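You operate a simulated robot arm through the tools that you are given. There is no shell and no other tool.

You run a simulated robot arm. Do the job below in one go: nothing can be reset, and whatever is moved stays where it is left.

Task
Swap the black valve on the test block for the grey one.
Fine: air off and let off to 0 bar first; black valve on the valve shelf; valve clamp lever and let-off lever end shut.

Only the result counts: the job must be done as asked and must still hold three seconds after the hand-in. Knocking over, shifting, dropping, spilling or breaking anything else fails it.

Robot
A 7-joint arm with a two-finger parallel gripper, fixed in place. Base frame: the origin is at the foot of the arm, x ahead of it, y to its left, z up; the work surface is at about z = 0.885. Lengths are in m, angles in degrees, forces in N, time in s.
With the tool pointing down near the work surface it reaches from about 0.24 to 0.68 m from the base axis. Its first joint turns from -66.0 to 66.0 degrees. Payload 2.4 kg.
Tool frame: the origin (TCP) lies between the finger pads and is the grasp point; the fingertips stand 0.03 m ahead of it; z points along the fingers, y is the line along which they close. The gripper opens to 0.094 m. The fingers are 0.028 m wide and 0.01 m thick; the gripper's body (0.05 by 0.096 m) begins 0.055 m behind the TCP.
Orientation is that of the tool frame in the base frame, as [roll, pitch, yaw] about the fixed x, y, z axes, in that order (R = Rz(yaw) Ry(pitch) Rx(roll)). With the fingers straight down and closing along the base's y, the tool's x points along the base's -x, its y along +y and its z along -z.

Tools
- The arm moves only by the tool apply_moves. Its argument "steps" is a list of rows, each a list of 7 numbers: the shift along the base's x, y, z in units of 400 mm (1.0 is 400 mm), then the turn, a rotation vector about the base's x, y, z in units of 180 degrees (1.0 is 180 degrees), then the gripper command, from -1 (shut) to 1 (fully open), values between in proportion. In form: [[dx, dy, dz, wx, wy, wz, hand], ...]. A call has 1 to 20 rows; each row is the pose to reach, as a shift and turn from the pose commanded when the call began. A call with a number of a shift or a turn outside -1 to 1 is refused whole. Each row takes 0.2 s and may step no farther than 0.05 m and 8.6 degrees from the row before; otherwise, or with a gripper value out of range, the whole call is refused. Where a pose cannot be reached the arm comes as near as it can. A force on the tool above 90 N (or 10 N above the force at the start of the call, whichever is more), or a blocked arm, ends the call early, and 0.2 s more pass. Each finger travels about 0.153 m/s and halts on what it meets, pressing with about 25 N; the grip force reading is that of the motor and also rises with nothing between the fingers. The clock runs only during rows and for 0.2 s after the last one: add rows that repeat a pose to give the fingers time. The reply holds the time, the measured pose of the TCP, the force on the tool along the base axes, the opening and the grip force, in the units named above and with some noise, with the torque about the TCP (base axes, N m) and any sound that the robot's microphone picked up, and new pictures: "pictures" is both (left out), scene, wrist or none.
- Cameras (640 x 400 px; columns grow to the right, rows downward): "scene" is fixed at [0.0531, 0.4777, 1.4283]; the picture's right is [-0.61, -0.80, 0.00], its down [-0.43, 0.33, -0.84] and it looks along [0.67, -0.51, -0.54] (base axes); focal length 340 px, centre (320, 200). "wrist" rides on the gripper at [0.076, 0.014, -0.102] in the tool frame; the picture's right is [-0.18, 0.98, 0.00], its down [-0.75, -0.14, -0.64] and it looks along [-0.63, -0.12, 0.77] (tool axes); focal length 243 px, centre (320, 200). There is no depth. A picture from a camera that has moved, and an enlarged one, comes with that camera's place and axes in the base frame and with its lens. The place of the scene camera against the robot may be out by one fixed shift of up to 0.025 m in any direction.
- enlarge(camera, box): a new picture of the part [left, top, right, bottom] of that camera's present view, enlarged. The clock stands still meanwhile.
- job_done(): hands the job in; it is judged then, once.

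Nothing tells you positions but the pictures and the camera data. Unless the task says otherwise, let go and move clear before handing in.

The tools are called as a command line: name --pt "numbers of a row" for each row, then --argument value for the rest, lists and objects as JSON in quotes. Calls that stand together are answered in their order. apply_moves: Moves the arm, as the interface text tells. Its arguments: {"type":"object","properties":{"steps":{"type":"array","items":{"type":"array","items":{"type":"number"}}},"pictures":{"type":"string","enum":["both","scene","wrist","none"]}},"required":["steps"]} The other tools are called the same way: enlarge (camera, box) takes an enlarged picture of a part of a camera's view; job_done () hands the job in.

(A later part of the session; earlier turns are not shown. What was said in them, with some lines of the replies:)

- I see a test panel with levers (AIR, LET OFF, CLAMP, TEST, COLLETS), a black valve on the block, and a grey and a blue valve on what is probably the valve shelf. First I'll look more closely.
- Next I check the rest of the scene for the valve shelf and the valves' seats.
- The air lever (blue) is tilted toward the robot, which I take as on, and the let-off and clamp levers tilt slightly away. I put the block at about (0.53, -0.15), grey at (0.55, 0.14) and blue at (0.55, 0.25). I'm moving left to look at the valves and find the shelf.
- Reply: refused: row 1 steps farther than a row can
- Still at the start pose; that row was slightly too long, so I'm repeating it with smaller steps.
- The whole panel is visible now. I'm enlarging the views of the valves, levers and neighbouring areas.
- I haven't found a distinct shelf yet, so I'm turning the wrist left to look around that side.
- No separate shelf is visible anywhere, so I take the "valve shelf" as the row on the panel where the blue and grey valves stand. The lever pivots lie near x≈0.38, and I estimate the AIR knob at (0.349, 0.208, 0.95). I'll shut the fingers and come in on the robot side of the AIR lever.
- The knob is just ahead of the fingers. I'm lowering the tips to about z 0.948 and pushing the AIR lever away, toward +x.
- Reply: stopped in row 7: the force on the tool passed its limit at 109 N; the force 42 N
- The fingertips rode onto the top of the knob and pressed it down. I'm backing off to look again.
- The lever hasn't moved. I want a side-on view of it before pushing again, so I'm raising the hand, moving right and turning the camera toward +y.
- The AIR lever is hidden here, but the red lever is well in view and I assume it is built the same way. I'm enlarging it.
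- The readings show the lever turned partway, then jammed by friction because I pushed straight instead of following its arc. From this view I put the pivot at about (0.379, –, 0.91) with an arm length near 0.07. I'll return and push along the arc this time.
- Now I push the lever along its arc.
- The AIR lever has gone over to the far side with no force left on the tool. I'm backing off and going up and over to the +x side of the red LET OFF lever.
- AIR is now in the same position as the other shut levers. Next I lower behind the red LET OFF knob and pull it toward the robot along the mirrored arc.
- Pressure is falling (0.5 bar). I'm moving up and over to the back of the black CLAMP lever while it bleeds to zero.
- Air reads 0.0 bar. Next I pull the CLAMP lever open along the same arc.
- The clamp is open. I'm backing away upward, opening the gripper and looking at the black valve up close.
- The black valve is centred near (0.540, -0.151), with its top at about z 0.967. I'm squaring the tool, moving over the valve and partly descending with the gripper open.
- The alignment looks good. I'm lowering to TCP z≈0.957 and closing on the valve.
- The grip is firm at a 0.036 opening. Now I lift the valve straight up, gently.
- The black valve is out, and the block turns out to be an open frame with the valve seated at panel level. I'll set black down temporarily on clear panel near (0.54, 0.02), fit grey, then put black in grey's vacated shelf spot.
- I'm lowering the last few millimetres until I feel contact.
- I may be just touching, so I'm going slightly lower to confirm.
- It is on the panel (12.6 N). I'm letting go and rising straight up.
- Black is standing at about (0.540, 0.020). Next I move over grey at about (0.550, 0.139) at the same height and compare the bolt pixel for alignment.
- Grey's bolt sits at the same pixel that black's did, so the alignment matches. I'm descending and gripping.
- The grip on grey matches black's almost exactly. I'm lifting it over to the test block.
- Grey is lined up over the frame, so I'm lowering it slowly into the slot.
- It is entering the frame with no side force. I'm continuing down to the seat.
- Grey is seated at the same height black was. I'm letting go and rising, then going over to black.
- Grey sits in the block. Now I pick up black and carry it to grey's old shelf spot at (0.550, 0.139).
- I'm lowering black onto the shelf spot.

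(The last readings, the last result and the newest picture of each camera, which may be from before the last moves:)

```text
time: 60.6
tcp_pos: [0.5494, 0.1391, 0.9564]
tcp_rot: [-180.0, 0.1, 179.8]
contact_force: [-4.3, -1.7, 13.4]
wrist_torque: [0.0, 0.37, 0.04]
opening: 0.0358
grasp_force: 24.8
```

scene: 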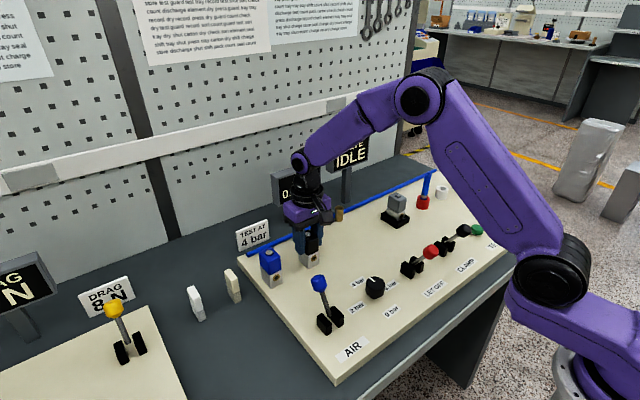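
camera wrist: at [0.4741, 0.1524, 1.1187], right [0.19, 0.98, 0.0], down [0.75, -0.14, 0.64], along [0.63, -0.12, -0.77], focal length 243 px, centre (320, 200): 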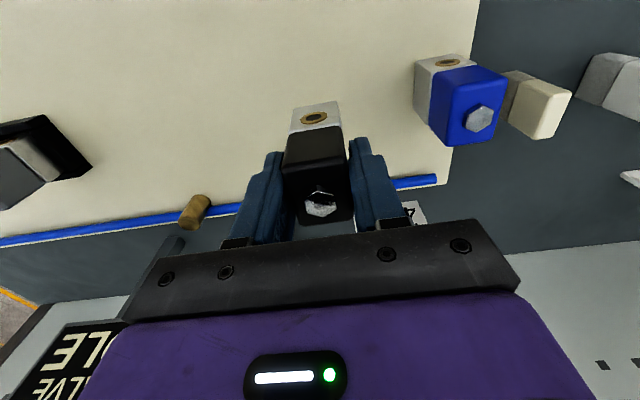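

Black is down. I'm letting go, rising, and travelling to the robot side of the CLAMP lever with the fingers shut.

apply_moves --pt "0 0 0.001 0 0 0 -0.1" --pt "0 0 0.001 0 0 0 0.4" --pt "0 0 0.001 0 0 0 1" --pt "0 0 0.001 0 0 0 1" --pt "0 0 0.05 0 0 0 1" --pt "0 0 0.12 0 0 0 1" --pt "0 0 0.2 0 0 0 1" --pt "0 0 0.28 0 0 0 1" --pt "-0.07 -0.081 0.3 0 0 0 1" --pt "-0.14 -0.162 0.3 0 0 0 0" --pt "-0.21 -0.243 0.3 0 0 0 -1" --pt "-0.28 -0.324 0.3 0 0 0 -1" --pt "-0.35 -0.405 0.3 0 0 0 -1" --pt "-0.42 -0.486 0.3 0 0 0 -1" --pt "-0.49 -0.567 0.3 0 0 0 -1" --pt "-0.56 -0.648 0.3 0 0 0 -1" --pt "-0.635 -0.728 0.3 0 0 0 -1" --pt "-0.635 -0.728 0.25 0 0 0 -1" --pt "-0.635 -0.728 0.25 0 0 0 -1"

enlarge --camera "scene" --box '[230, 170, 450, 320]'

```text
time: 64.6
tcp_pos: [0.2958, -0.1512, 1.0552]
tcp_rot: [180.0, 0.1, 179.9]
contact_force: [-0.9, 0.5, 0.0]
wrist_torque: [0.02, -0.02, 0.03]
opening: 0.0
grasp_force: 25.9
camera wrist: at [0.22, -0.1378, 1.1587], right [0.19, 0.98, 0.0], down [0.75, -0.14, 0.64], along [0.63, -0.12, -0.77], focal length 243 px, centre (320, 200)
```

scene: 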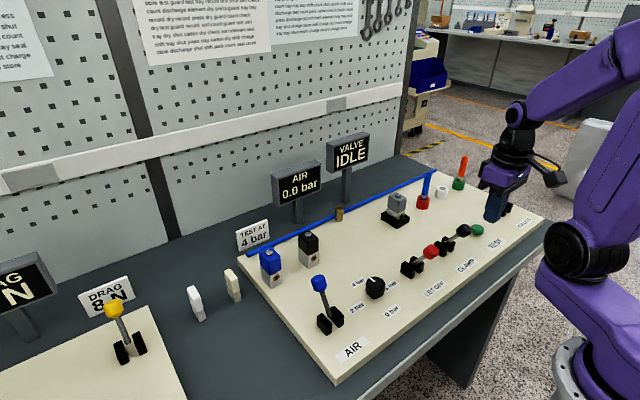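
wrist: 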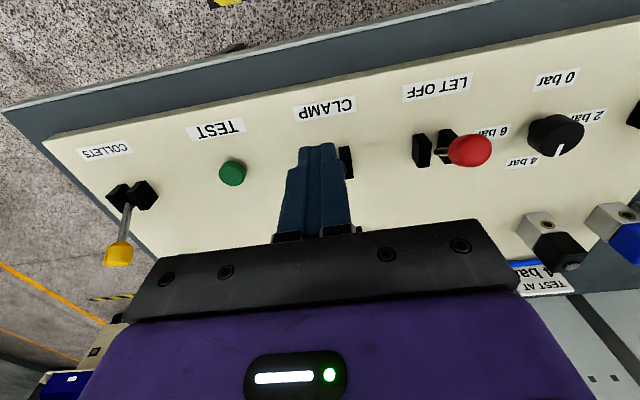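

```text
2.67 times, centred on (340, 245) of scene
camera zoom: at [0.0531, 0.4777, 1.4283], right [-0.61, -0.8, 0.0], down [-0.43, 0.33, -0.84], along [0.67, -0.51, -0.54], focal length 908 px, centre (267, 80)
```

zoom: 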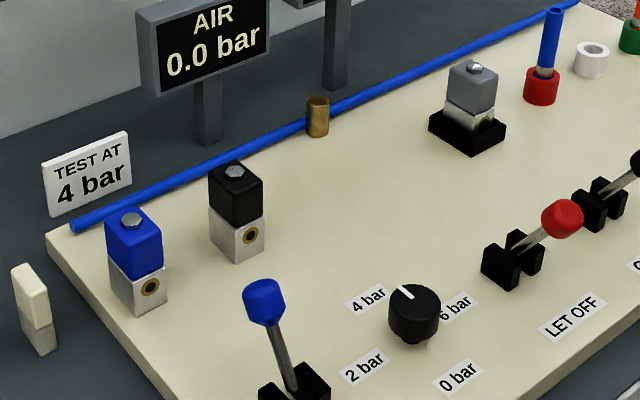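

Black is on the shelf beside blue. Now I push the CLAMP lever shut along its arc.

apply_moves --pt "0 0 -0.07 0 0 0 -1" --pt "0 0 -0.14 0 0 0 -1" --pt "0 0 -0.1785 0 0 0 -1" --pt "0.02 0 -0.1785 0 0 0 -1" --pt "0.038 0 -0.1765 0 0 0 -1" --pt "0.05 0 -0.1685 0 0 0 -1" --pt "0.062 0 -0.1605 0 0 0 -1" --pt "0.074 0 -0.1525 0 0 0 -1" --pt "0.086 0 -0.1465 0 0 0 -1" --pt "0.1 0 -0.1425 0 0 0 -1" --pt "0.114 0 -0.1415 0 0 0 -1" --pt "0.128 0 -0.1415 0 0 0 -1" --pt "0.142 0 -0.1445 0 0 0 -1" --pt "0.157 0 -0.1525 0 0 0 -1" --pt "0.172 0 -0.1625 0 0 0 -1" --pt "0.187 0 -0.1725 0 0 0 -1" --pt "0.2 0 -0.1805 0 0 0 -1" --pt "0.212 0 -0.1865 0 0 0 -1"

enlarge --camera "scene" --box '[360, 160, 520, 290]'

```text
time: 68.4
tcp_pos: [0.3813, -0.1514, 0.9808]
tcp_rot: [-179.9, 0.0, 179.9]
contact_force: [0.7, 0.0, 0.0]
wrist_torque: [0.04, 0.02, -0.02]
opening: 0.0001
grasp_force: 24.7
camera wrist: at [0.3048, -0.1376, 1.0841], right [0.19, 0.98, 0.0], down [0.75, -0.14, 0.64], along [0.63, -0.12, -0.77], focal length 243 px, centre (320, 200)
```

scene: 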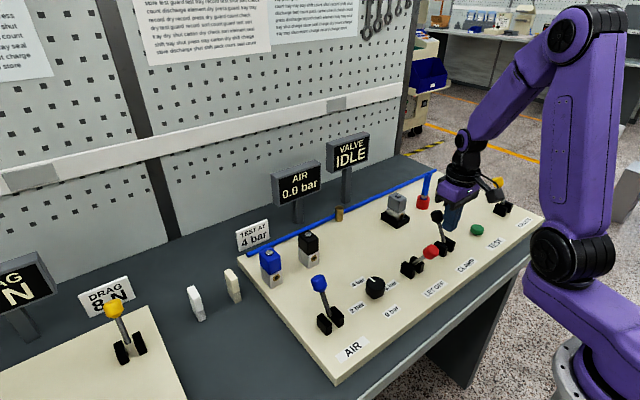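
wrist: 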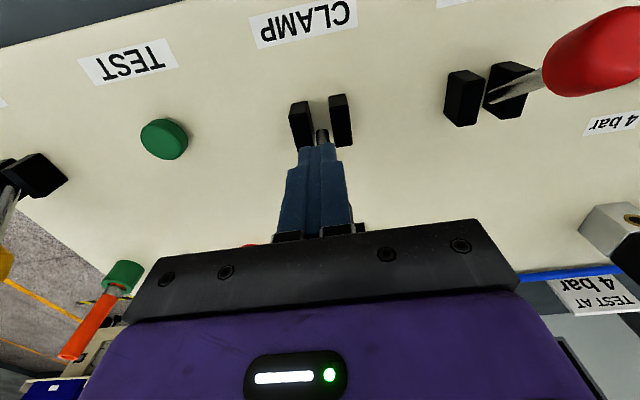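

```text
3.08 times, centred on (440, 225) of scene
camera zoom: at [0.0531, 0.4777, 1.4283], right [-0.61, -0.8, 0.0], down [-0.43, 0.33, -0.84], along [0.67, -0.51, -0.54], focal length 1048 px, centre (-49, 123)
```

zoom: 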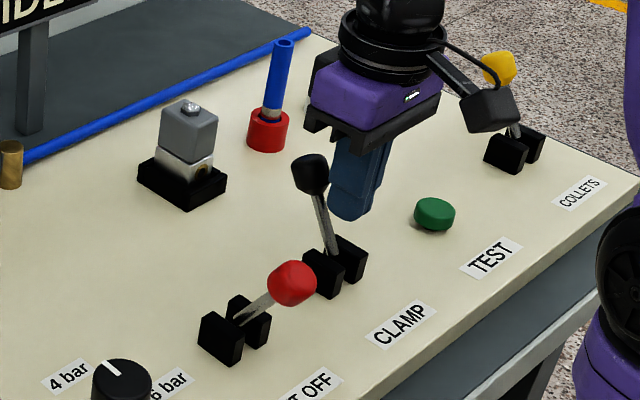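

CLAMP is shut and grey is clamped. Next I back off and move to the robot side of the LET OFF lever.

apply_moves --pt "-0.04 0 0.01 0 0 0 -1" --pt "-0.08 0 0.09 0 0 0 -1" --pt "-0.12 0.03 0.18 0 0 0 -1" --pt "-0.16 0.1 0.22 0 0 0 -1" --pt "-0.2 0.18 0.22 0 0 0 -1" --pt "-0.2125 0.26 0.22 0 0 0 -1" --pt "-0.2125 0.302 0.18 0 0 0 -1" --pt "-0.2125 0.302 0.18 0 0 0 -1"

enlarge --camera "scene" --box '[360, 160, 520, 290]'

```text
time: 70.2
tcp_pos: [0.2959, -0.03, 1.0525]
tcp_rot: [180.0, -0.1, 179.8]
contact_force: [-0.1, 0.5, 0.5]
wrist_torque: [0.05, 0.01, 0.04]
opening: 0.0
grasp_force: 25.5
camera wrist: at [0.2198, -0.0169, 1.1562], right [0.19, 0.98, 0.0], down [0.75, -0.14, 0.64], along [0.63, -0.12, -0.77], focal length 243 px, centre (320, 200)
```

scene: 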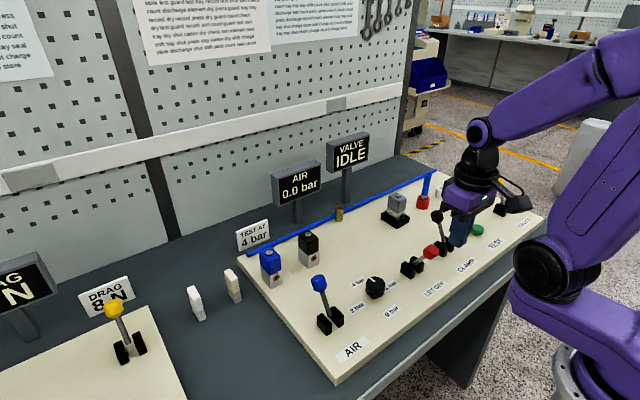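
wrist: 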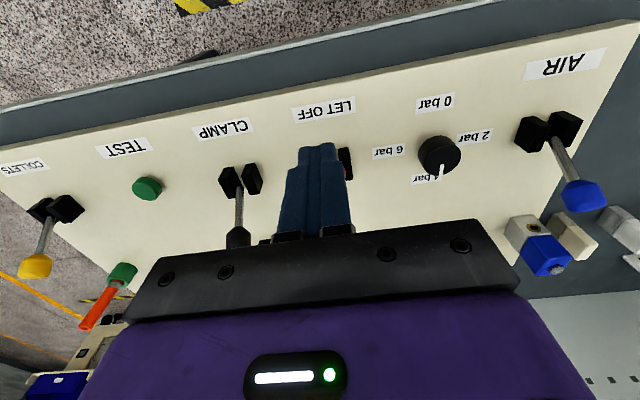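

```text
3.08 times, centred on (440, 225) of scene
camera zoom: at [0.053, 0.4777, 1.4283], right [-0.61, -0.8, 0.0], down [-0.43, 0.33, -0.84], along [0.67, -0.51, -0.54], focal length 1048 px, centre (-49, 123)
```

zoom: 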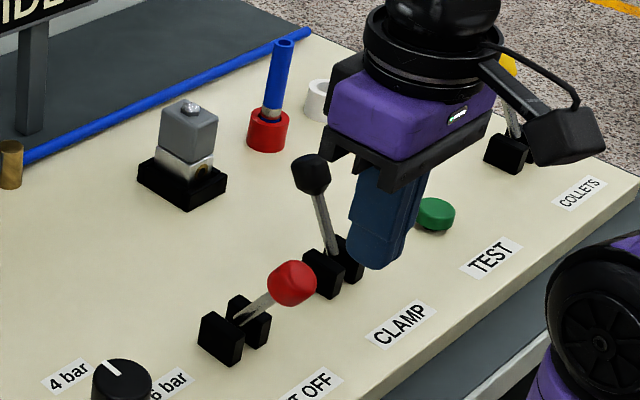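

Now I push LET OFF shut along the arc.

apply_moves --pt "0 0 -0.07 0 0 0 -1" --pt "0 0 -0.13 0 0 0 -1" --pt "0 0 -0.172 0 0 0 -1" --pt "0.02 0 -0.172 0 0 0 -1" --pt "0.038 0 -0.17 0 0 0 -1" --pt "0.05 0 -0.162 0 0 0 -1" --pt "0.062 0 -0.154 0 0 0 -1" --pt "0.074 0 -0.146 0 0 0 -1" --pt "0.086 0 -0.14 0 0 0 -1" --pt "0.1 0 -0.136 0 0 0 -1" --pt "0.114 0 -0.135 0 0 0 -1" --pt "0.128 0 -0.135 0 0 0 -1" --pt "0.142 0 -0.138 0 0 0 -1" --pt "0.157 0 -0.146 0 0 0 -1" --pt "0.172 0 -0.156 0 0 0 -1" --pt "0.187 0 -0.166 0 0 0 -1" --pt "0.2 0 -0.174 0 0 0 -1" --pt "0.212 0 -0.18 0 0 0 -1" --pictures "scene"

```text
time: 74.0
tcp_pos: [0.3807, -0.0305, 0.9808]
tcp_rot: [180.0, 0.1, 179.9]
contact_force: [0.0, -0.1, 0.5]
wrist_torque: [0.04, -0.01, 0.02]
opening: 0.0
grasp_force: 25.3
```

scene: 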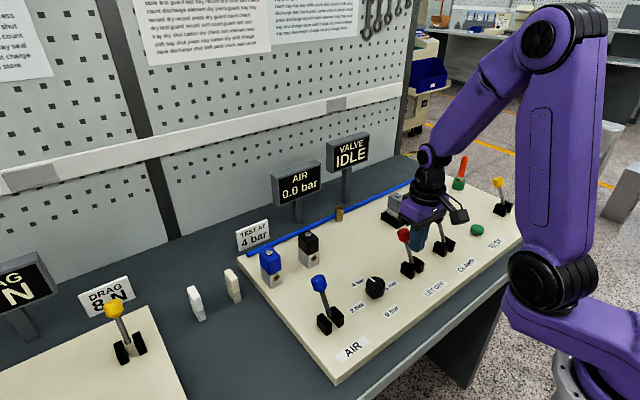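

LET OFF is shut. I'm backing off and rising clear for a final check.

apply_moves --pt "-0.04 0 0.01 0 0 0 -1" --pt "-0.08 0 0.09 0 0 0 -1" --pt "-0.12 0 0.18 0 0 0 -1" --pt "-0.12 0 0.28 0 0 0 -1" --pt "-0.12 0 0.38 0 0 0 -1" --pt "-0.12 0 0.48 0 0 0 -1" --pt "-0.12 0 0.48 0 0 0 -1"

enlarge --camera "scene" --box '[230, 140, 390, 320]'

enlarge --camera "scene" --box '[360, 160, 520, 290]'

enlarge --camera "wrist" --box '[0, 0, 640, 240]'

```text
time: 75.6
tcp_pos: [0.334, -0.0301, 1.1729]
tcp_rot: [180.0, 0.0, 179.9]
contact_force: [0.6, 0.2, -0.7]
wrist_torque: [0.0, -0.02, -0.04]
opening: 0.0
grasp_force: 24.9
camera wrist: at [0.2571, -0.017, 1.2765], right [0.19, 0.98, 0.0], down [0.75, -0.14, 0.64], along [0.63, -0.12, -0.77], focal length 243 px, centre (320, 200)
```

scene: 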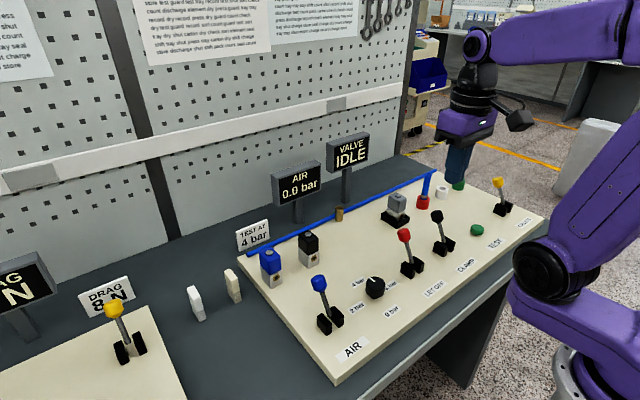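
wrist: 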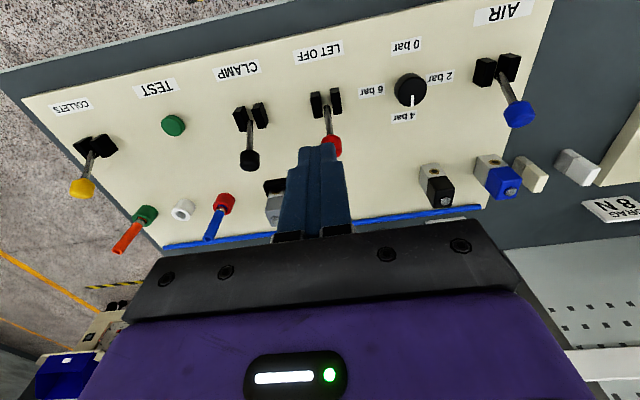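

```text
2.22 times, centred on (310, 230) of scene
camera zoom: at [0.0531, 0.4777, 1.4283], right [-0.61, -0.8, 0.0], down [-0.43, 0.33, -0.84], along [0.67, -0.51, -0.54], focal length 757 px, centre (342, 133)
```

zoom: 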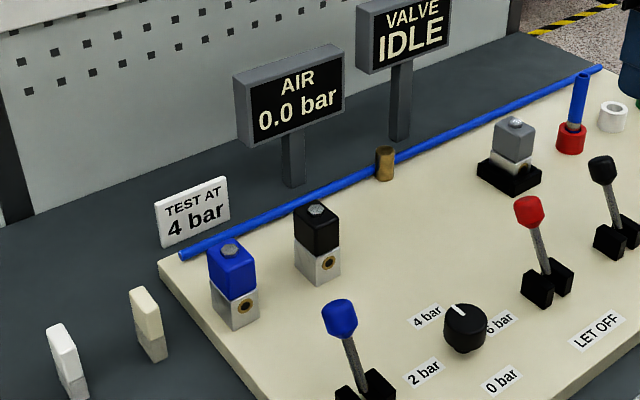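

```text
3.08 times, centred on (440, 225) of scene
camera zoom: at [0.0531, 0.4777, 1.4283], right [-0.61, -0.8, 0.0], down [-0.43, 0.33, -0.84], along [0.67, -0.51, -0.54], focal length 1048 px, centre (-49, 123)
```

zoom: 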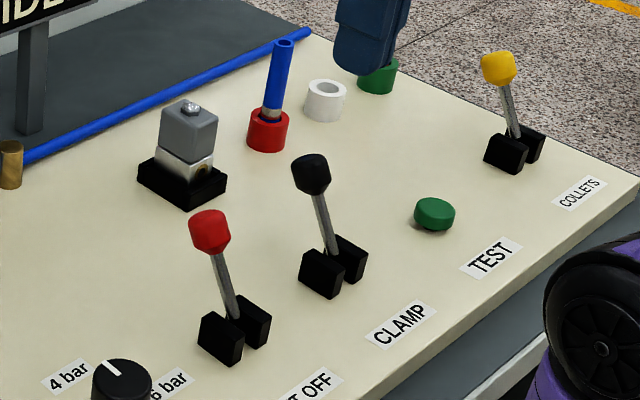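

```text
1.00 times, centred on (320, 120) of wrist (not enlarged: the box is as wide or as high as the picture)
camera zoom: at [0.2571, -0.017, 1.2765], right [0.19, 0.98, 0.0], down [0.75, -0.14, 0.64], along [0.63, -0.12, -0.77], focal length 243 px, centre (320, 280)
```

zoom: 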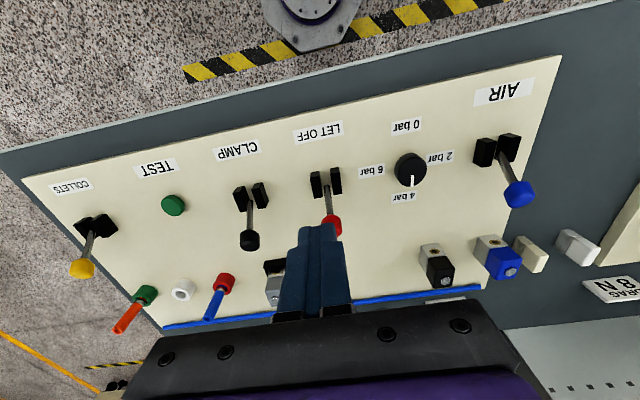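

Everything looks as asked: air is off at 0.0 bar, grey is clamped in the block, and black stands in grey's old shelf spot. The clamp and let-off levers are shut and the arm is clear, so I'm handing in.

job_done

```text
The job is handed in.
```

The grey valve is now clamped in the test block, and the black valve stands beside the blue one, where grey was. The job is handed in, but no verdict came back.

- **Air:** I switched the air off and let it off to 0.0 bar before opening the clamp. The display still read 0.0 bar at the last check.
- **Levers:** AIR is off, and the valve clamp and let-off levers are both shut.
- **Valve shelf:** I found no marked shelf, so I took it to be the row on the panel where the blue and grey valves stood. If the shelf is somewhere else, the black valve is in the wrong place.
- **AIR lever:** My first push jammed and briefly reached 109 N. The lever then moved normally along its arc, and I saw no damage.
- **Other items:** Nothing else looked knocked over or shifted in the final pictures.
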